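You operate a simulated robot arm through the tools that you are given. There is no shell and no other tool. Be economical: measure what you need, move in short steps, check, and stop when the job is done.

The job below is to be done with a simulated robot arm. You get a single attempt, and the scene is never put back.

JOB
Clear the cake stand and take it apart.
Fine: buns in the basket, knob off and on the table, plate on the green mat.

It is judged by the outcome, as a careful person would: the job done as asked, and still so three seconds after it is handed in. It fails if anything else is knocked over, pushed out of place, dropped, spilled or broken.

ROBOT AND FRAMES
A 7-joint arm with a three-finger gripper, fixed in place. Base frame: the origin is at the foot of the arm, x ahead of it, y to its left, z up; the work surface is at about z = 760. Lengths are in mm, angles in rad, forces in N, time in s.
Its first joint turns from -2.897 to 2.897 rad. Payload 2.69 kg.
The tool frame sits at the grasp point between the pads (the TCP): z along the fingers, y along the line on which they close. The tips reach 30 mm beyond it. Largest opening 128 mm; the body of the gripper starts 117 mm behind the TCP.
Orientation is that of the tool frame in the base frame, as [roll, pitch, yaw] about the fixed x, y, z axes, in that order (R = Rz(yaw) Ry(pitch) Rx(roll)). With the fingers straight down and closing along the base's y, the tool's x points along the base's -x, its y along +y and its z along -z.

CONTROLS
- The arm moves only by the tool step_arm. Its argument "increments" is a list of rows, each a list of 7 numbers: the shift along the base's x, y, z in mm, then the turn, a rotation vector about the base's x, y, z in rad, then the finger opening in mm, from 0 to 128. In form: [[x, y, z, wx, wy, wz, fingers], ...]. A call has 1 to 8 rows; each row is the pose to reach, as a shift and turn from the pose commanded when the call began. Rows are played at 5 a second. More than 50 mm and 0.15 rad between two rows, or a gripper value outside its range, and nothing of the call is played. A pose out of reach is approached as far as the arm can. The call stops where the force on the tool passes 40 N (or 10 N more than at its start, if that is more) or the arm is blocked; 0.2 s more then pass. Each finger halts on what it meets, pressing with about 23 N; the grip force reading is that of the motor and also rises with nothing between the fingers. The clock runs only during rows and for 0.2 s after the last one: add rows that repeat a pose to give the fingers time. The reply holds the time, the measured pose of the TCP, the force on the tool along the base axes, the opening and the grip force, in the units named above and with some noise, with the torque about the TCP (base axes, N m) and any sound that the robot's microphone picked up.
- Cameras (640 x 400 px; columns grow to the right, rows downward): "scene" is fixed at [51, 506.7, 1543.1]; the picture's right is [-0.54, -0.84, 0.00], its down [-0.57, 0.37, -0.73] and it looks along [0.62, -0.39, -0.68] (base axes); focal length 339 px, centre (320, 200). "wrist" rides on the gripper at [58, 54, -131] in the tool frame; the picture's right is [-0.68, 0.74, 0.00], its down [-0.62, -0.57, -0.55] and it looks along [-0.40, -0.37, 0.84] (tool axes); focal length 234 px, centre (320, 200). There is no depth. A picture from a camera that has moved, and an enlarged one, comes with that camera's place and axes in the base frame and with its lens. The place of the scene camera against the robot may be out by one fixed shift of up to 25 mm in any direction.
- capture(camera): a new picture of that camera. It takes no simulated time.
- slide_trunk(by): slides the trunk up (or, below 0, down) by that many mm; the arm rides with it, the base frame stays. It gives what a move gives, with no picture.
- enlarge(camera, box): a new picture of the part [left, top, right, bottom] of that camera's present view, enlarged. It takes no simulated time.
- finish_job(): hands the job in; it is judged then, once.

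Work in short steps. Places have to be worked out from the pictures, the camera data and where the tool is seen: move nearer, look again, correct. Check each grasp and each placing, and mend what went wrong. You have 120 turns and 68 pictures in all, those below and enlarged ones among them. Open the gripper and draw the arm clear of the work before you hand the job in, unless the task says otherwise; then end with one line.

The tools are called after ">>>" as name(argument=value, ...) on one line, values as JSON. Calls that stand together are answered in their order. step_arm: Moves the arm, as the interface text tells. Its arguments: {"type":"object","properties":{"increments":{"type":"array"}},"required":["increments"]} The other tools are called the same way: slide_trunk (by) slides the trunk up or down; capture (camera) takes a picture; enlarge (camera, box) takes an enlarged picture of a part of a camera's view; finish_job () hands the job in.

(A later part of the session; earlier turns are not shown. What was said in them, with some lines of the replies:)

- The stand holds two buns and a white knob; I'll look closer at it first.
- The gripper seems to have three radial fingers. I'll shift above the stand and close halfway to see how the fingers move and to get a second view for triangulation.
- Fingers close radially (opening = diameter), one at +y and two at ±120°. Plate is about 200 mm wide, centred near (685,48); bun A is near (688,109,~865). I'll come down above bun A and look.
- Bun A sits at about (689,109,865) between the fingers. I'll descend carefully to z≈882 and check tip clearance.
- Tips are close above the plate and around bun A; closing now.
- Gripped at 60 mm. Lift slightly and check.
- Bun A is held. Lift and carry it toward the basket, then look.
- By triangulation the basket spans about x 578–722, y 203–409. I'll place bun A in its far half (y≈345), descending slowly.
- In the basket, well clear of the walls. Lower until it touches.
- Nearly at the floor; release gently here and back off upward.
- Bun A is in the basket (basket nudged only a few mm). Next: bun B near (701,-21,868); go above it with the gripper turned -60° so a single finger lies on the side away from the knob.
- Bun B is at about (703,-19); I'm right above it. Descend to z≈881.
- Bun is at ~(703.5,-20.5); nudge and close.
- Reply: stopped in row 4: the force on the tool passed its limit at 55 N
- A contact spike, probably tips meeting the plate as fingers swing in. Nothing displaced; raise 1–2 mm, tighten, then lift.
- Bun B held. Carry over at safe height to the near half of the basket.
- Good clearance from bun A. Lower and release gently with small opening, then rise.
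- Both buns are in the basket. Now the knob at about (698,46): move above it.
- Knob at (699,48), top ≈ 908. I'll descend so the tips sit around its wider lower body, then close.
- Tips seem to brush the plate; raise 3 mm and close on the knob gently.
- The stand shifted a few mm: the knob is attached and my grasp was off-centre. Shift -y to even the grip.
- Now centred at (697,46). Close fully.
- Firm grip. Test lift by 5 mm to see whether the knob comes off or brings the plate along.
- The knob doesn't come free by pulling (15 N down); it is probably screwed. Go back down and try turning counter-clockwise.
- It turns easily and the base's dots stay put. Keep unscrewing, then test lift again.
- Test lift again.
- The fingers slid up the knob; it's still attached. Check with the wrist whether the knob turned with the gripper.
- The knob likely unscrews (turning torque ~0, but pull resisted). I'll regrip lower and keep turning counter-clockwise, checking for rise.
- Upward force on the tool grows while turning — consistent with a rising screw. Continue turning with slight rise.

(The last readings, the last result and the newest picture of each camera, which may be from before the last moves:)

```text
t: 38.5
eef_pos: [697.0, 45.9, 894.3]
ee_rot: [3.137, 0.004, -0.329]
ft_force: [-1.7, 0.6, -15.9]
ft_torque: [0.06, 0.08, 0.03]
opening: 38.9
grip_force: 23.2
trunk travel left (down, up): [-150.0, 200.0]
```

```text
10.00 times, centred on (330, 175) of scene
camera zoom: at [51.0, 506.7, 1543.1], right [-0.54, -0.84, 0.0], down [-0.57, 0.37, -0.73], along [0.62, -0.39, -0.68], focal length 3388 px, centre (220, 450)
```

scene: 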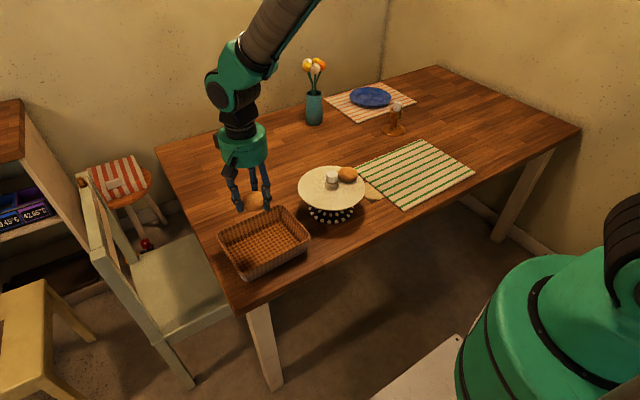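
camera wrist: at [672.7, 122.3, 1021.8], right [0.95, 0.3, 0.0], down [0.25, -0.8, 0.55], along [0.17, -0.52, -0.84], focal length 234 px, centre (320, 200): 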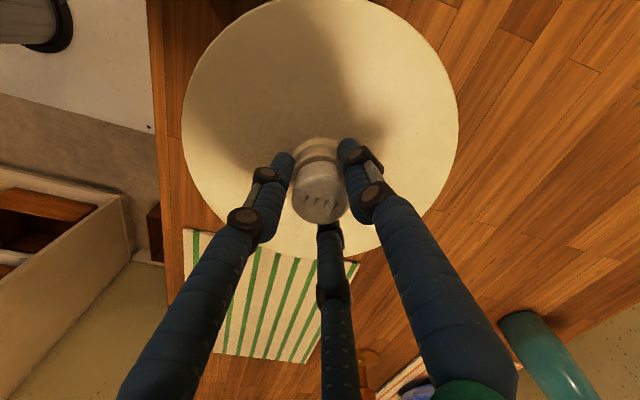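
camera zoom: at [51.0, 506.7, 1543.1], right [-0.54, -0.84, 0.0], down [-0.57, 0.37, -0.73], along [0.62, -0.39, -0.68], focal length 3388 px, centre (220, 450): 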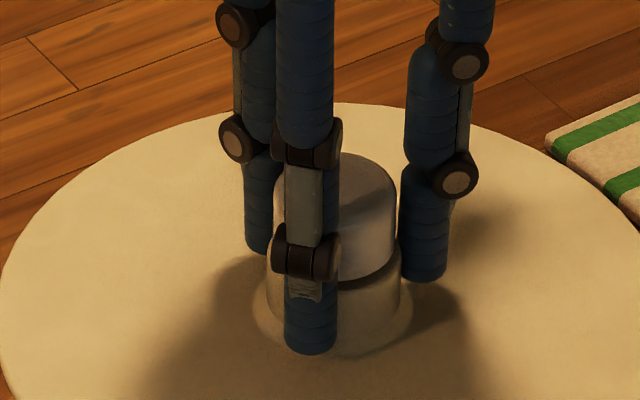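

>>> enlarge(camera="scene", box=[285, 165, 385, 230])

>>> step_arm(increments=[[0, 0, -2, 0, 0, 0, 28], [0, 0, -4, 0, 0, 0, 28], [0, 0, -4, 0, 0, 0, 48]])

>>> enlarge(camera="scene", box=[285, 165, 385, 230])

>>> enlarge(camera="wrist", box=[240, 110, 400, 240])

```text
6.15 times, centred on (335, 198) of scene
camera zoom: at [51.0, 506.7, 1543.1], right [-0.54, -0.84, 0.0], down [-0.57, 0.37, -0.73], along [0.62, -0.39, -0.68], focal length 2085 px, centre (228, 215)
```

zoom: 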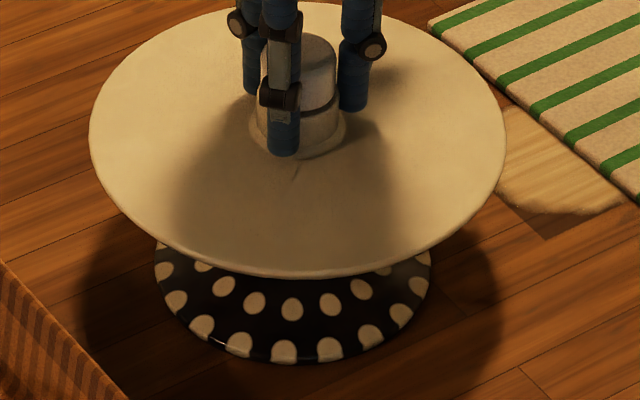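

```text
t: 39.3
eef_pos: [698.3, 43.7, 891.3]
ee_rot: [3.138, 0.001, -0.327]
ft_force: [0.6, 0.6, 0.3]
ft_torque: [-0.01, -0.01, 0.01]
opening: 48.2
grip_force: 0.0
trunk travel left (down, up): [-150.0, 200.0]
```

```text
6.15 times, centred on (335, 198) of scene
camera zoom: at [51.0, 506.7, 1543.1], right [-0.54, -0.84, 0.0], down [-0.57, 0.37, -0.73], along [0.62, -0.39, -0.68], focal length 2085 px, centre (228, 215)
```

zoom: 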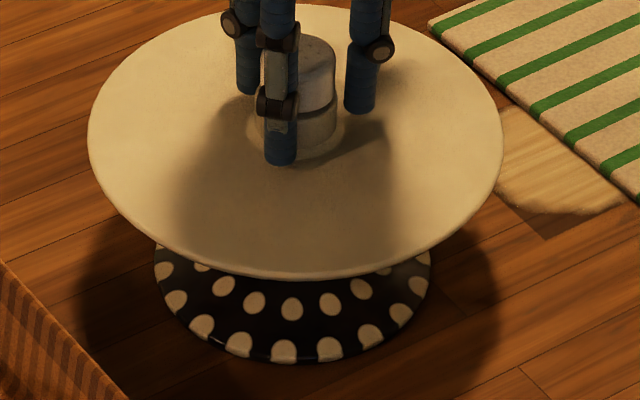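

```text
3.08 times, centred on (320, 175) of wrist
camera zoom: at [736.5, -24.1, 1023.5], right [-0.88, -0.48, 0.0], down [-0.4, 0.74, 0.55], along [-0.26, 0.48, -0.84], focal length 720 px, centre (320, 277)
```

zoom: 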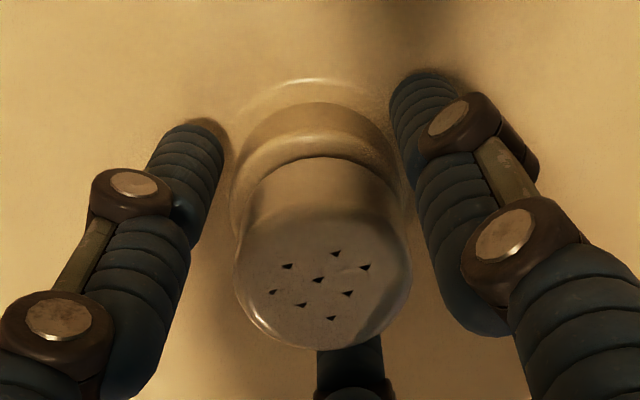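

The hole pattern suggests the knob did not turn – fingers slipped around the lower body. I'll raise to grip only the cap (z≈911) and unwind the wrist first.

>>> step_arm(increments=[[0, 2, 20, 0, 0, 0, 52], [0, 2, 20, 0, 0, -0.14, 52], [0, 2, 20, 0, 0, -0.28, 52], [0, 2, 20, 0, 0, -0.42, 52], [0, 2, 20, 0, 0, -0.56, 52], [0, 2, 20, 0, 0, -0.7, 52], [0, 2, 20, 0, 0, -0.84, 52], [0, 2, 20, 0, 0, -0.98, 52]])

>>> step_arm(increments=[[0, 0, 0, 0, 0, -0.14, 52], [0, 0, 0, 0, 0, -0.28, 52], [0, 0, 0, 0, 0, -0.42, 52], [0, 0, 0, 0, 0, -0.56, 52], [0, 0, 0, 0, 0, -0.7, 52], [0, 0, 0, 0, 0, -0.84, 52], [0, 0, 0, 0, 0, -0.98, 52], [0, 0, 0, 0, 0, -1.1, 52]])

>>> step_arm(increments=[[0, 0, 0, 0, 0, -0.14, 52], [0, 0, 0, 0, 0, -0.28, 52], [0, 0, 0, 0, 0, -0.42, 52], [0, 0, 0, 0, 0, -0.56, 52], [0, 0, 0, 0, 0, -0.7, 52], [0, 0, 0, 0, 0, -0.84, 52], [0, 0, 0, 0, 0, -0.98, 52], [0, 0, 0, 0, 0, -1.1, 52]])

>>> capture(camera="wrist")

>>> enlarge(camera="scene", box=[305, 155, 355, 195])

```text
t: 41.1
eef_pos: [696.6, 47.7, 911.0]
ee_rot: [3.138, 0.002, -1.308]
ft_force: [-0.1, 0.8, -0.5]
ft_torque: [0.0, -0.02, 0.0]
opening: 52.0
grip_force: 0.1
trunk travel left (down, up): [-150.0, 200.0]
```

```text
t: 42.9
eef_pos: [696.7, 47.5, 912.3]
ee_rot: [3.139, 0.001, -2.41]
ft_force: [-0.9, 0.6, 0.0]
ft_torque: [0.02, 0.0, 0.0]
opening: 52.0
grip_force: 0.1
trunk travel left (down, up): [-150.0, 200.0]
```

```text
t: 44.7
eef_pos: [697.2, 46.1, 910.3]
ee_rot: [3.138, 0.001, 2.774]
ft_force: [-0.4, 0.3, 0.3]
ft_torque: [-0.02, -0.01, 0.01]
opening: 52.0
grip_force: 0.1
trunk travel left (down, up): [-150.0, 200.0]
```

```text
25 pictures are left
camera wrist: at [662.0, 118.1, 1042.1], right [0.9, 0.44, 0.0], down [0.37, -0.75, 0.55], along [0.25, -0.49, -0.84], focal length 234 px, centre (320, 200)
```

wrist: 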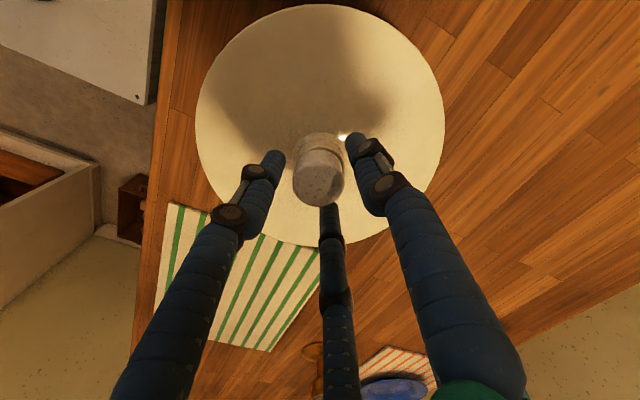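

```text
10.00 times, centred on (330, 175) of scene
camera zoom: at [51.0, 506.7, 1543.1], right [-0.54, -0.84, 0.0], down [-0.57, 0.37, -0.73], along [0.62, -0.39, -0.68], focal length 3388 px, centre (220, 450)
```

zoom: 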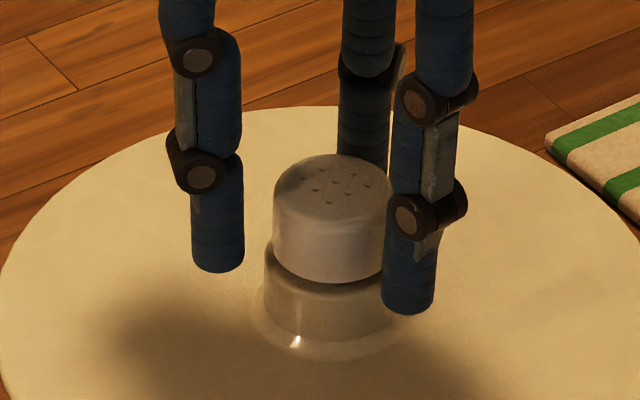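

Grip the cap only and twist CCW while watching torque and hole pattern.

>>> step_arm(increments=[[0, 1, 0, 0, 0, 0, 42], [0, 1, 0, 0, 0, 0, 34], [0, 1, 0, 0, 0, 0, 26], [0, 1, 0, 0, 0, 0, 26], [0, 1, 0, 0, 0, 0, 26]])

>>> step_arm(increments=[[0, 0, 0, 0, 0, 0.14, 26], [0, 0, 0, 0, 0, 0.28, 26], [0, 0, 0, 0, 0, 0.42, 26], [0, 0, 0, 0, 0, 0.56, 26], [0, 0, 0, 0, 0, 0.7, 26], [0, 0, 0, 0, 0, 0.78, 26]])

>>> enlarge(camera="scene", box=[305, 155, 355, 195])

```text
t: 45.9
eef_pos: [697.8, 48.2, 910.8]
ee_rot: [3.138, 0.001, 2.775]
ft_force: [2.2, -7.0, -1.4]
ft_torque: [-0.19, -0.06, 0.01]
opening: 37.4
grip_force: 8.2
trunk travel left (down, up): [-150.0, 200.0]
```

```text
t: 47.3
eef_pos: [697.8, 48.1, 910.2]
ee_rot: [3.138, 0.002, -2.726]
ft_force: [-8.1, -7.2, 1.2]
ft_torque: [-0.19, 0.26, -0.03]
opening: 37.0
grip_force: 8.2
trunk travel left (down, up): [-150.0, 200.0]
```

```text
10.00 times, centred on (330, 175) of scene
camera zoom: at [51.0, 506.7, 1543.1], right [-0.54, -0.84, 0.0], down [-0.57, 0.37, -0.73], along [0.62, -0.39, -0.68], focal length 3388 px, centre (220, 450)
```

zoom: 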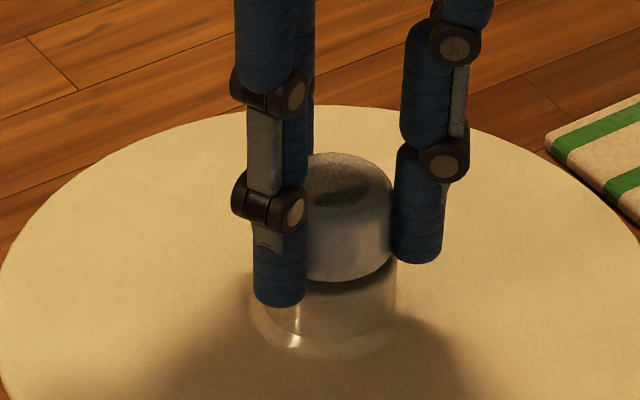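

Grip is off-centre (only ~8 N). Re-centre by following the force, then twist back and forth with full grip.

>>> step_arm(increments=[[0, 0, 0, 0, 0, 0, 42], [-1.5, -2, 0, 0, 0, 0, 42], [-1.5, -2, 0, 0, 0, 0, 34], [-1.5, -2, 0, 0, 0, 0, 26], [-1.5, -2, 0, 0, 0, 0, 26]])

```text
t: 48.5
eef_pos: [696.9, 45.6, 910.5]
ee_rot: [3.138, 0.004, -2.729]
ft_force: [11.2, -1.5, -0.2]
ft_torque: [-0.04, -0.24, -0.04]
opening: 35.5
grip_force: 6.9
trunk travel left (down, up): [-150.0, 200.0]
```

>>> step_arm(increments=[[0, 0, 0, 0, 0, 0, 42], [1, -0.3, 0, 0, 0, 0, 42], [1, -0.3, 0, 0, 0, 0, 34], [1, -0.3, 0, 0, 0, 0, 26], [1, -0.3, 0, 0, 0, 0, 26]])

```text
t: 49.7
eef_pos: [697.1, 47.0, 911.4]
ee_rot: [3.138, 0.002, -2.726]
ft_force: [-0.2, -2.6, -0.6]
ft_torque: [-0.1, 0.0, -0.02]
opening: 35.3
grip_force: 6.4
trunk travel left (down, up): [-150.0, 200.0]
```

>>> step_arm(increments=[[0, 0, 0, 0, 0, 0, 10], [0, 0, 0, 0, 0, 0, 10], [0, 0, 0, 0, 0, 0, 10]])

```text
t: 50.5
eef_pos: [698.1, 45.9, 910.9]
ee_rot: [3.137, 0.003, -2.728]
ft_force: [1.3, -4.6, 0.6]
ft_torque: [-0.17, 0.01, -0.01]
opening: 34.7
grip_force: 23.5
trunk travel left (down, up): [-150.0, 200.0]
```

Full grip on the cap (34.7 mm). Twist CCW 1.1 rad.

>>> step_arm(increments=[[0, -0.5, 0, 0, 0, 0.14, 0], [0, -0.5, 0, 0, 0, 0.28, 0], [0, -0.5, 0, 0, 0, 0.42, 0], [0, -0.5, 0, 0, 0, 0.56, 0], [0, -0.5, 0, 0, 0, 0.7, 0], [0, -0.5, 0, 0, 0, 0.84, 0], [0, -0.5, 0, 0, 0, 0.98, 0], [0, -0.5, 0, 0, 0, 1.12, 0]])

>>> enlarge(camera="wrist", box=[240, 110, 400, 240])

```text
t: 52.3
eef_pos: [697.7, 45.6, 911.8]
ee_rot: [3.138, -0.001, -1.606]
ft_force: [5.7, 4.9, 5.0]
ft_torque: [0.18, -0.14, 0.0]
opening: 34.4
grip_force: 22.9
trunk travel left (down, up): [-150.0, 200.0]
```

```text
3.08 times, centred on (320, 175) of wrist
camera zoom: at [642.1, -10.4, 1042.7], right [-0.71, 0.7, 0.0], down [0.59, 0.59, 0.55], along [0.38, 0.39, -0.84], focal length 720 px, centre (320, 277)
```

zoom: 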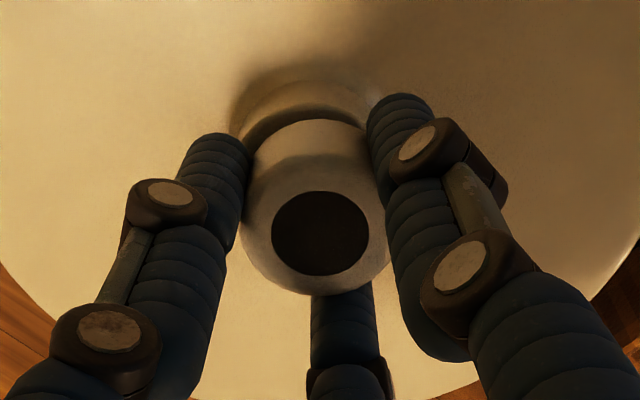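

>>> step_arm(increments=[[0, 0, 2, 0, 0, 0, 0], [0, 0, 4, 0, 0, 0, 0], [0, 0, 6, 0, 0, 0, 0]])

>>> enlarge(camera="scene", box=[285, 155, 385, 230])

```text
t: 53.1
eef_pos: [695.9, 44.6, 915.4]
ee_rot: [3.134, 0.001, -1.608]
ft_force: [-0.2, 0.2, -18.8]
ft_torque: [0.01, 0.03, 0.02]
opening: 34.4
grip_force: 22.8
trunk travel left (down, up): [-150.0, 200.0]
```

```text
5.33 times, centred on (335, 192) of scene
camera zoom: at [51.0, 506.7, 1543.1], right [-0.54, -0.84, 0.0], down [-0.57, 0.37, -0.73], along [0.62, -0.39, -0.68], focal length 1807 px, centre (240, 240)
```

zoom: 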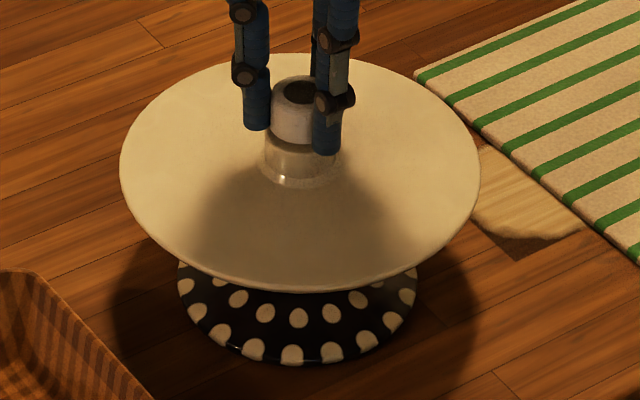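

Lifting resists at 19 N. Lower, release and check whether the hole pattern turned relative to before.

>>> step_arm(increments=[[0, 0, -4, 0, 0, 0, 0], [0, 0, -6, 0, 0, 0, 0], [0, 0, -6, 0, 0, 0, 52], [0, 0, -6, 0, 0, 0, 52], [0, 0, 20, 0, 0, 0, 60], [0, 0, 50, 0, 0, 0, 60]])

>>> enlarge(camera="scene", box=[305, 155, 355, 195])

```text
t: 54.5
eef_pos: [695.9, 46.3, 968.5]
ee_rot: [3.138, 0.002, -1.608]
ft_force: [-0.9, -0.2, -0.2]
ft_torque: [0.0, 0.0, 0.0]
opening: 60.1
grip_force: 0.0
trunk travel left (down, up): [-150.0, 200.0]
```

```text
10.00 times, centred on (330, 175) of scene
camera zoom: at [51.0, 506.7, 1543.1], right [-0.54, -0.84, 0.0], down [-0.57, 0.37, -0.73], along [0.62, -0.39, -0.68], focal length 3388 px, centre (220, 450)
```

zoom: 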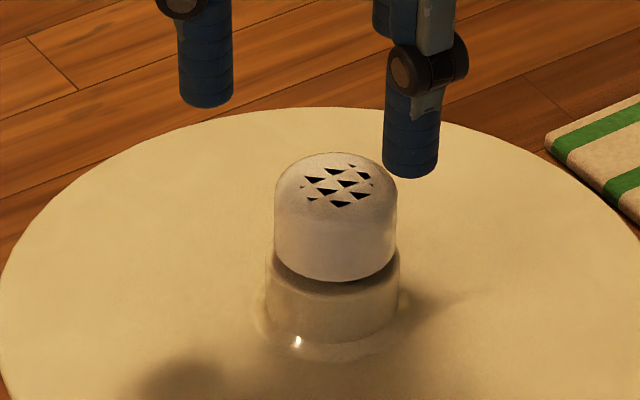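

The dots are just coplanar-surface flicker, so not informative. Upward force did rise each time I turned without lifting, as with a screw. Unwind the wrist, re-grip the cap, and turn ~3 rad in one go watching fz.

>>> step_arm(increments=[[0, 0, 0, 0, 0, -0.14, 60], [0, 0, 0, 0, 0, -0.28, 60], [0, 0, 0, 0, 0, -0.42, 60], [0, 0, 0, 0, 0, -0.56, 60], [0, 0, 0, 0, 0, -0.7, 60], [0, 0, 0, 0, 0, -0.84, 60], [0, 0, 0, 0, 0, -0.98, 60], [0, 0, 0, 0, 0, -1.12, 60]])

>>> step_arm(increments=[[0, 0, 0, 0, 0, -0.14, 60], [0, 0, 0, 0, 0, -0.28, 60], [0, 0, 0, 0, 0, -0.42, 60], [0, 0, 0, 0, 0, -0.56, 60], [0, 0, 0, 0, 0, -0.7, 60], [0, 0, 0, 0, 0, -0.84, 60], [0, 0, 0, 0, 0, -0.98, 60], [0, 0, 0, 0, 0, -1.12, 60]])

>>> step_arm(increments=[[0, 0, -20, 0, 0, -0.14, 60], [0.7, 0.6, -40, 0, 0, -0.28, 60], [0.7, 0.6, -57, 0, 0, -0.34, 52], [0.7, 0.6, -57, 0, 0, -0.34, 40], [0.7, 0.6, -57, 0, 0, -0.34, 30], [0.7, 0.6, -57, 0, 0, -0.34, 0], [0.7, 0.6, -57, 0, 0, -0.34, 0]])

```text
t: 56.3
eef_pos: [696.4, 45.7, 966.1]
ee_rot: [3.138, 0.002, -2.73]
ft_force: [-0.1, 0.4, 0.1]
ft_torque: [0.02, 0.0, -0.01]
opening: 60.2
grip_force: 0.0
trunk travel left (down, up): [-150.0, 200.0]
```

```text
t: 58.1
eef_pos: [697.7, 45.5, 965.5]
ee_rot: [3.14, 0.003, 2.433]
ft_force: [-0.2, 0.8, 0.2]
ft_torque: [0.0, -0.04, 0.01]
opening: 60.0
grip_force: 0.1
trunk travel left (down, up): [-150.0, 200.0]
```

```text
t: 59.7
eef_pos: [696.1, 45.6, 909.6]
ee_rot: [3.139, 0.001, 2.094]
ft_force: [-7.9, 5.9, 1.0]
ft_torque: [0.22, 0.28, 0.05]
opening: 34.3
grip_force: 23.3
trunk travel left (down, up): [-150.0, 200.0]
```

>>> step_arm(increments=[[-1, 0.8, 0, 0, 0, 0.14, 0], [-1, 0.8, 0, 0, 0, 0.28, 0], [-1, 0.8, 0, 0, 0, 0.42, 0], [-1, 0.8, 0, 0, 0, 0.56, 0], [-1, 0.8, 0, 0, 0, 0.7, 0], [-1, 0.8, 0, 0, 0, 0.84, 0], [-1, 0.8, 0, 0, 0, 0.98, 0], [-1, 0.8, 0, 0, 0, 1.12, 0]])

>>> step_arm(increments=[[0, 0, 0, 0, 0, 0.14, 0], [0, 0, 0, 0, 0, 0.28, 0], [0, 0, 0, 0, 0, 0.42, 0], [0, 0, 0, 0, 0, 0.56, 0], [0, 0, 0, 0, 0, 0.7, 0], [0, 0, 0, 0, 0, 0.84, 0], [0, 0, 0, 0, 0, 0.98, 0], [0, 0, 0, 0, 0, 1.12, 0]])

>>> step_arm(increments=[[0, 0, 0, 0, 0, 0.14, 0], [0, 0, 0, 0, 0, 0.28, 0], [0, 0, 0, 0, 0, 0.42, 0], [0, 0, 0, 0, 0, 0.56, 0], [0, 0, 0, 0, 0, 0.7, 0], [0, 0, 0, 0, 0, 0.84, 0], [0, 0, 0, 0, 0, 0.98, 0], [0, 0, 0, 0, 0, 1.12, 0]])

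```text
t: 61.5
eef_pos: [697.4, 47.6, 911.4]
ee_rot: [3.137, 0.004, -3.063]
ft_force: [6.8, -12.9, 9.5]
ft_torque: [-0.4, -0.14, 0.0]
opening: 34.6
grip_force: 23.0
trunk travel left (down, up): [-150.0, 200.0]
```

```text
t: 63.3
eef_pos: [696.2, 46.3, 911.3]
ee_rot: [3.139, 0.001, -1.946]
ft_force: [2.3, -3.3, 19.8]
ft_torque: [-0.1, -0.03, -0.03]
opening: 34.6
grip_force: 23.5
trunk travel left (down, up): [-150.0, 200.0]
```

```text
t: 65.1
eef_pos: [697.8, 46.4, 909.7]
ee_rot: [3.137, 0.003, -0.825]
ft_force: [0.3, 0.7, 0.1]
ft_torque: [-0.02, 0.0, 0.01]
opening: 34.5
grip_force: 23.1
trunk travel left (down, up): [-150.0, 200.0]
```

fz climbed 9.5→19.8 N as it turned, then dropped to 0: it's a screw. Test lift now.

>>> step_arm(increments=[[0, 0, 2, 0, 0, 0, 0], [0, 0, 4, 0, 0, 0, 0], [0, 0, 5, 0, 0, 0, 0]])

```text
t: 65.9
eef_pos: [696.4, 45.5, 914.0]
ee_rot: [3.138, 0.002, -0.827]
ft_force: [0.9, -0.4, -0.1]
ft_torque: [-0.01, 0.0, -0.03]
opening: 34.6
grip_force: 23.2
trunk travel left (down, up): [-150.0, 200.0]
```

No resistance now. Lift further and look.

>>> step_arm(increments=[[0, 0, 10, 0, 0, 0, 0], [0, 0, 25, 0, 0, 0, 0], [0, 0, 45, 0, 0, 0, 0]])

>>> capture(camera="scene")

```text
t: 66.7
eef_pos: [694.8, 44.1, 960.7]
ee_rot: [3.139, 0.002, -0.829]
ft_force: [0.4, 0.6, -2.3]
ft_torque: [0.01, 0.02, -0.02]
opening: 34.7
grip_force: 23.2
trunk travel left (down, up): [-150.0, 200.0]
```

```text
19 pictures are left
```

scene: 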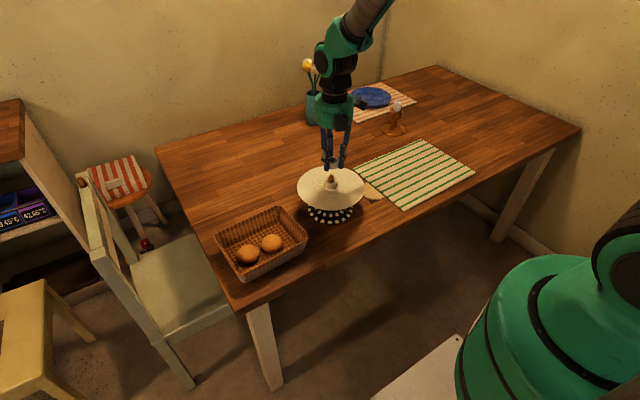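

The knob (cap) is off, leaving a stud. Carry it to an empty spot of the table near (850,170).

>>> step_arm(increments=[[31, 25, 15, 0, 0, 0, 0], [62, 50, 15, 0, 0, 0, 0], [93, 75, 15, 0, 0, 0, 0], [124, 100, 15, 0, 0, 0, 0], [155, 126, 15, 0, 0, 0, 0], [155, 126, -25, 0, 0, 0, 0], [155, 126, -65, 0, 0, 0, 0], [155, 126, -100, 0, 0, 0, 0]])

>>> step_arm(increments=[[0, 0, -25, 0, 0, 0, 0], [0, 0, -45, 0, 0, 0, 0], [0, 0, -55, 0, 0, 0, 0], [0, 0, -60, 0, 0, 0, 0]])

>>> enlarge(camera="scene", box=[220, 130, 340, 215])

```text
t: 68.5
eef_pos: [851.8, 171.7, 860.4]
ee_rot: [3.14, 0.003, -0.828]
ft_force: [0.1, -0.8, 0.4]
ft_torque: [0.0, 0.0, -0.03]
opening: 34.4
grip_force: 23.6
trunk travel left (down, up): [-150.0, 200.0]
```

```text
t: 69.5
eef_pos: [852.9, 171.9, 801.0]
ee_rot: [3.137, 0.003, -0.829]
ft_force: [-0.1, -0.8, -0.2]
ft_torque: [-0.01, 0.02, 0.01]
opening: 34.5
grip_force: 22.8
trunk travel left (down, up): [-150.0, 200.0]
```

```text
4.71 times, centred on (280, 172) of scene
camera zoom: at [51.0, 506.7, 1543.1], right [-0.54, -0.84, 0.0], down [-0.57, 0.37, -0.73], along [0.62, -0.39, -0.68], focal length 1595 px, centre (508, 329)
```

zoom: 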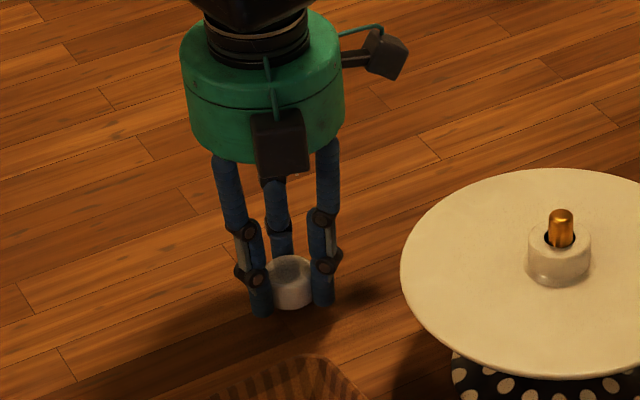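

Knob held upright just above the table. Lower to contact.

>>> step_arm(increments=[[0, 0, -3, 0, 0, 0, 0], [0, 0, -6, 0, 0, 0, 0], [0, 0, -8, 0, 0, 0, 0]])

```text
t: 70.3
eef_pos: [852.0, 173.5, 791.4]
ee_rot: [3.139, 0.003, -0.829]
ft_force: [-0.2, 0.4, -1.5]
ft_torque: [-0.01, 0.0, 0.0]
opening: 34.7
grip_force: 22.9
trunk travel left (down, up): [-150.0, 200.0]
```

>>> step_arm(increments=[[0, 0, -2, 0, 0, 0, 0], [0, 0, -4, 0, 0, 0, 0], [0, 0, -5, 0, 0, 0, 0]])

```text
t: 71.1
eef_pos: [853.4, 173.0, 790.0]
ee_rot: [3.14, 0.0, -0.828]
ft_force: [-10.7, -0.4, 28.7]
ft_torque: [0.25, 0.45, 0.07]
opening: 34.9
grip_force: 23.0
trunk travel left (down, up): [-150.0, 200.0]
```

Contact with the table. Relieve, open, and rise.

>>> step_arm(increments=[[0, 0, 3, 0, 0, 0, 20], [0, 0, 3.5, 0, 0, 0, 38], [0, 0, 4, 0, 0, 0, 60], [0, 0, 4, 0, 0, 0, 60], [0, 0, 45, 0, 0, 0, 60], [0, 0, 90, 0, 0, 0, 60], [0, 0, 135, 0, 0, 0, 60], [0, 0, 180, 0, 0, 0, 60]])

>>> enlarge(camera="scene", box=[230, 120, 480, 250])

```text
t: 72.9
eef_pos: [845.9, 173.3, 966.4]
ee_rot: [3.136, 0.003, -0.829]
ft_force: [-0.6, 0.2, -0.3]
ft_torque: [0.02, 0.0, -0.01]
opening: 60.3
grip_force: 0.0
trunk travel left (down, up): [-150.0, 200.0]
```

```text
2.56 times, centred on (355, 185) of scene
camera zoom: at [51.0, 506.7, 1543.1], right [-0.54, -0.84, 0.0], down [-0.57, 0.37, -0.73], along [0.62, -0.39, -0.68], focal length 867 px, centre (230, 238)
```

zoom: 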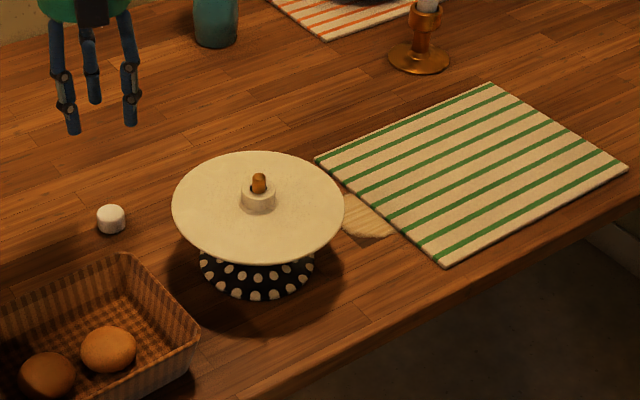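

Knob is on the table. The plate has a collar I can grip (39 mm). Move over it with partial unwind.

>>> step_arm(increments=[[-20, -17, 5, 0, 0, -0.14, 60], [-40, -33, 5, 0, 0, -0.28, 60], [-60, -50, 5, 0, 0, -0.42, 60], [-80, -67, 5, 0, 0, -0.56, 60], [-100, -84, 5, 0, 0, -0.7, 60], [-120, -101, 5, 0, 0, -0.84, 60], [-140, -117, 5, 0, 0, -0.98, 60], [-151, -126, 5, 0, 0, -1.12, 60]])

>>> capture(camera="wrist")

```text
t: 74.7
eef_pos: [702.7, 46.9, 972.6]
ee_rot: [3.138, 0.001, -1.952]
ft_force: [0.4, 0.0, 0.9]
ft_torque: [0.04, -0.01, -0.06]
opening: 59.9
grip_force: 0.1
trunk travel left (down, up): [-150.0, 200.0]
```

```text
16 pictures are left
camera wrist: at [631.4, 12.9, 1105.3], right [-0.43, 0.9, 0.0], down [0.75, 0.36, 0.55], along [0.49, 0.24, -0.84], focal length 234 px, centre (320, 200)
```

wrist: 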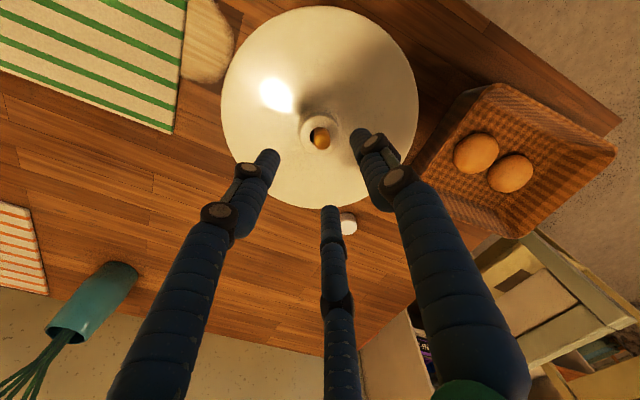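

Collar centre at about (696,45). Descend around it and grip.

>>> step_arm(increments=[[-6, -2, -30, 0, 0, 0, 60], [-6, -2, -65, 0, 0, 0, 60], [-6, -2, -85, 0, 0, 0, 56], [-6, -2, -85, 0, 0, 0, 48], [-6, -2, -85, 0, 0, 0, 42], [-6, -2, -85, 0, 0, 0, 36]])

```text
t: 76.1
eef_pos: [694.8, 48.1, 886.9]
ee_rot: [3.139, 0.002, -1.949]
ft_force: [1.2, -0.2, 0.1]
ft_torque: [0.08, -0.07, -0.01]
opening: 39.4
grip_force: 19.6
trunk travel left (down, up): [-150.0, 200.0]
```

Well-centred grip. Squeeze fully and test lift.

>>> step_arm(increments=[[0, 0, 0, 0, 0, 0, 0], [0, 0, 0, 0, 0, 0, 0], [0, 0, 4, 0, 0, 0, 0], [0, 0, 8, 0, 0, 0, 0], [0, 0, 12, 0, 0, 0, 0]])

>>> enlarge(camera="scene", box=[285, 155, 385, 230])

```text
t: 77.3
eef_pos: [694.5, 44.9, 898.0]
ee_rot: [3.139, 0.002, -1.947]
ft_force: [2.8, 5.7, -5.3]
ft_torque: [0.14, -0.09, 0.01]
opening: 38.9
grip_force: 23.3
trunk travel left (down, up): [-150.0, 200.0]
```

```text
5.33 times, centred on (335, 192) of scene
camera zoom: at [51.0, 506.7, 1543.1], right [-0.54, -0.84, 0.0], down [-0.57, 0.37, -0.73], along [0.62, -0.39, -0.68], focal length 1807 px, centre (240, 240)
```

zoom: 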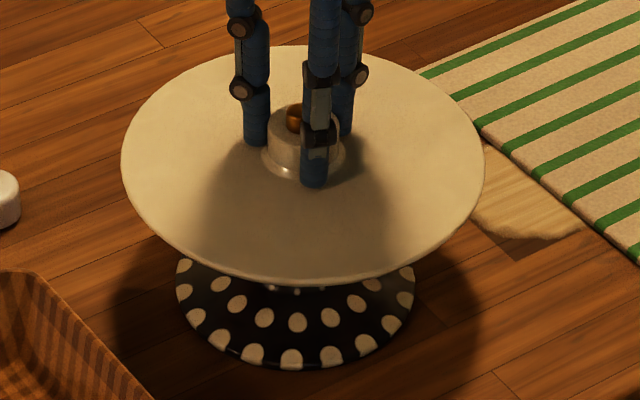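

The plate lifts (≈5 N). Side force from the stud is small; continue up slowly with a tiny correction.

>>> step_arm(increments=[[0.5, 1, 8, 0, 0, 0, 0], [0.5, 1, 18, 0, 0, 0, 0], [0.5, 1, 28, 0, 0, 0, 0], [0.5, 1, 38, 0, 0, 0, 0], [0.5, 1, 50, 0, 0, 0, 0]])

>>> step_arm(increments=[[0, 0, 15, 0, 0, 0, 0], [0, 0, 30, 0, 0, 0, 0], [0, 0, 45, 0, 0, 0, 0], [0, 0, 60, 0, 0, 0, 0]])

>>> capture(camera="scene")

```text
t: 78.5
eef_pos: [695.1, 44.5, 949.0]
ee_rot: [3.136, 0.001, -1.949]
ft_force: [-0.7, -0.2, -4.4]
ft_torque: [-0.01, 0.02, 0.0]
opening: 38.6
grip_force: 22.6
trunk travel left (down, up): [-150.0, 200.0]
```

```text
t: 79.5
eef_pos: [697.3, 45.8, 1007.6]
ee_rot: [3.138, 0.0, -1.949]
ft_force: [0.7, 0.5, -3.8]
ft_torque: [-0.03, 0.0, -0.01]
opening: 38.7
grip_force: 22.4
trunk travel left (down, up): [-150.0, 200.0]
```

```text
14 pictures are left
```

scene: 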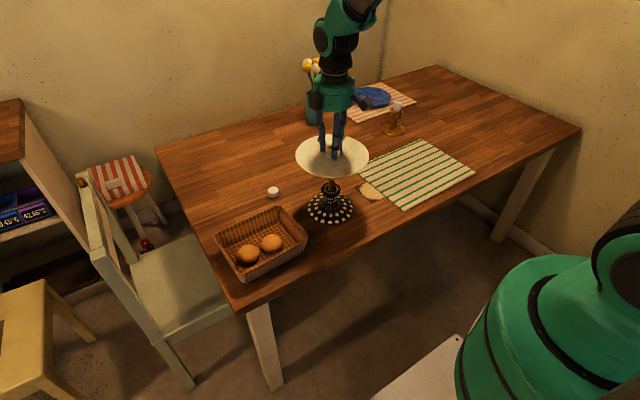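

Plate is free. Carry it horizontally to the mat centre (≈682,-321).

>>> step_arm(increments=[[-2, -46, 5, 0, 0, 0, 0], [-4, -92, 5, 0, 0, 0, 0], [-6, -138, 5, 0, 0, 0, 0], [-8, -184, 5, 0, 0, 0, 0], [-10, -230, 5, 0, 0, 0, 0], [-12, -276, 5, 0, 0, 0, 0], [-14, -322, 5, 0, 0, 0, 0], [-15, -367, 5, 0, 0, 0, 0]])

>>> step_arm(increments=[[0, 0, -40, 0, 0, 0, 0], [0, 0, -80, 0, 0, 0, 0], [0, 0, -120, 0, 0, 0, 0], [0, 0, -150, 0, 0, 0, 0], [0, 0, -150, 0, 0, 0, 0]])

>>> capture(camera="scene")

>>> capture(camera="wrist")

```text
t: 81.3
eef_pos: [681.9, -319.7, 1011.9]
ee_rot: [3.137, 0.001, -1.948]
ft_force: [0.1, 0.6, -4.7]
ft_torque: [-0.01, -0.03, 0.0]
opening: 39.0
grip_force: 22.7
trunk travel left (down, up): [-150.0, 200.0]
```

```text
t: 82.5
eef_pos: [682.3, -322.7, 862.0]
ee_rot: [3.137, 0.0, -1.949]
ft_force: [1.3, 0.7, -5.6]
ft_torque: [0.01, 0.06, 0.04]
opening: 38.7
grip_force: 23.5
trunk travel left (down, up): [-150.0, 200.0]
```

```text
13 pictures are left
```

scene: 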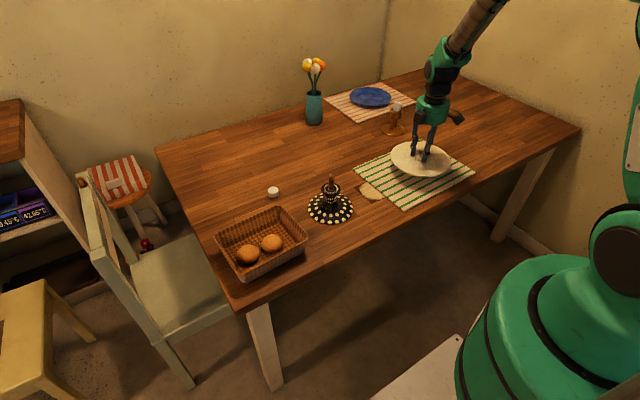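

```text
12 pictures are left
camera wrist: at [609.9, -356.4, 993.3], right [-0.44, 0.9, 0.0], down [0.75, 0.36, 0.55], along [0.49, 0.24, -0.84], focal length 234 px, centre (320, 200)
```

wrist: 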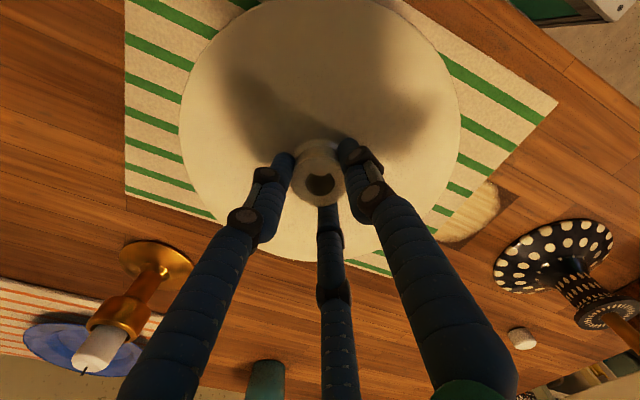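

Plate is over the mat centre. Lower slowly until contact.

>>> step_arm(increments=[[0, 0, -15, 0, 0, 0, 0], [0, 0, -28, 0, 0, 0, 0], [0, 0, -34, 0, 0, 0, 0], [0, 0, -38, 0, 0, 0, 0]])

```text
t: 83.5
eef_pos: [679.9, -320.3, 825.4]
ee_rot: [3.137, 0.002, -1.947]
ft_force: [0.3, 0.1, -4.5]
ft_torque: [0.0, -0.01, -0.01]
opening: 38.8
grip_force: 22.8
trunk travel left (down, up): [-150.0, 200.0]
```

>>> step_arm(increments=[[0, 0, -3, 0, 0, 0, 0], [0, 0, -6, 0, 0, 0, 0], [0, 0, -8, 0, 0, 0, 0]])

```text
t: 84.3
eef_pos: [680.3, -321.4, 817.0]
ee_rot: [3.138, 0.001, -1.948]
ft_force: [0.2, -0.4, -4.7]
ft_torque: [-0.04, -0.01, 0.0]
opening: 39.0
grip_force: 23.2
trunk travel left (down, up): [-150.0, 200.0]
```

>>> step_arm(increments=[[0, 0, -3, 0, 0, 0, 0], [0, 0, -6, 0, 0, 0, 0]])

>>> enlarge(camera="scene", box=[350, 110, 490, 215])

```text
t: 84.9
eef_pos: [680.5, -321.5, 811.7]
ee_rot: [3.137, 0.003, -1.947]
ft_force: [0.3, 0.1, -4.7]
ft_torque: [0.04, -0.01, -0.04]
opening: 39.1
grip_force: 23.3
trunk travel left (down, up): [-150.0, 200.0]
```

```text
3.81 times, centred on (420, 162) of scene
camera zoom: at [51.0, 506.7, 1543.1], right [-0.54, -0.84, 0.0], down [-0.57, 0.37, -0.73], along [0.62, -0.39, -0.68], focal length 1291 px, centre (-61, 343)
```

zoom: 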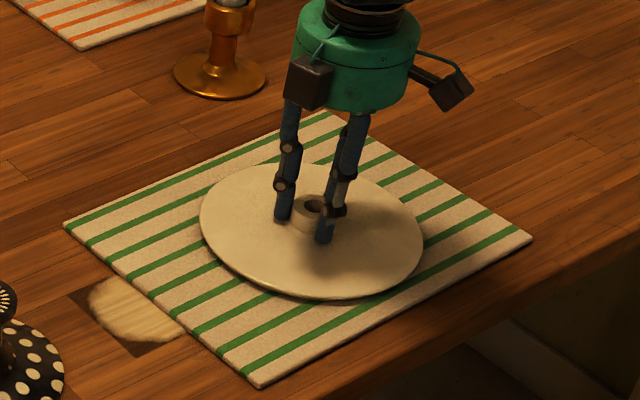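

Close to the mat, well centred; a bit lower still.

>>> step_arm(increments=[[0, 0, -2, 0, 0, 0, 0], [0, 0, -4, 0, 0, 0, 0], [0, 0, -6, 0, 0, 0, 0]])

```text
t: 85.7
eef_pos: [681.7, -320.5, 806.1]
ee_rot: [3.141, 0.002, -1.947]
ft_force: [-13.1, -3.4, 28.0]
ft_torque: [-0.51, 0.39, -0.03]
opening: 39.1
grip_force: 23.2
trunk travel left (down, up): [-150.0, 200.0]
```

Contact with the mat. Relieve, open and rise clear.

>>> step_arm(increments=[[0, 0, 2.5, 0, 0, 0, 25], [0, 0, 2.5, 0, 0, 0, 42], [0, 0, 3, 0, 0, 0, 60], [0, 0, 3, 0, 0, 0, 60], [0, 0, 45, 0, 0, 0, 60], [0, 0, 90, 0, 0, 0, 60], [0, 0, 135, 0, 0, 0, 60], [0, 0, 180, 0, 0, 0, 60]])

>>> step_arm(increments=[[-20, 30, 40, 0, 0, 0, 60], [-40, 60, 80, 0, 0, 0, 60], [-60, 90, 100, 0, 0, 0, 60]])

>>> capture(camera="scene")

>>> enlarge(camera="scene", box=[200, 110, 490, 290])

```text
t: 87.5
eef_pos: [681.6, -322.9, 985.9]
ee_rot: [3.138, 0.001, -1.947]
ft_force: [-0.2, 0.0, 0.0]
ft_torque: [0.01, 0.01, -0.01]
opening: 60.2
grip_force: 0.1
trunk travel left (down, up): [-150.0, 200.0]
```

```text
refused: row 1 steps farther than a row can; nothing moved
```

```text
10 pictures are left
```

scene: 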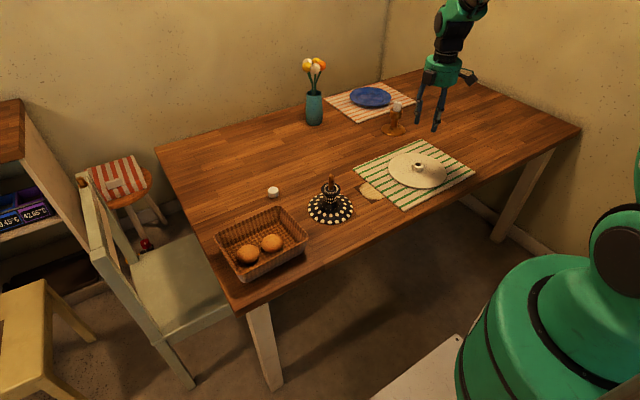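

```text
2.21 times, centred on (345, 200) of scene
camera zoom: at [51.0, 506.7, 1543.1], right [-0.54, -0.84, 0.0], down [-0.57, 0.37, -0.73], along [0.62, -0.39, -0.68], focal length 748 px, centre (265, 200)
```

zoom: 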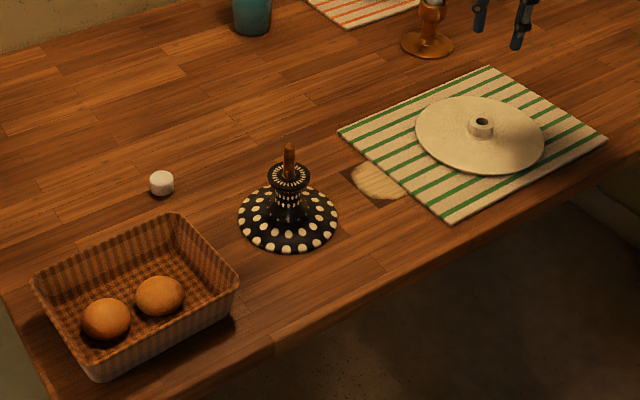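

The buns are in the basket, the knob is on the table, and the plate is on the green mat. The gripper is open and clear, so I'm handing in.

>>> finish_job()

```text
The job is handed in.
```

The stand is cleared and apart: both buns are in the basket, the knob is unscrewed and on the table, and the plate is on the green mat; the basket and the stand each got nudged a few mm along the way.
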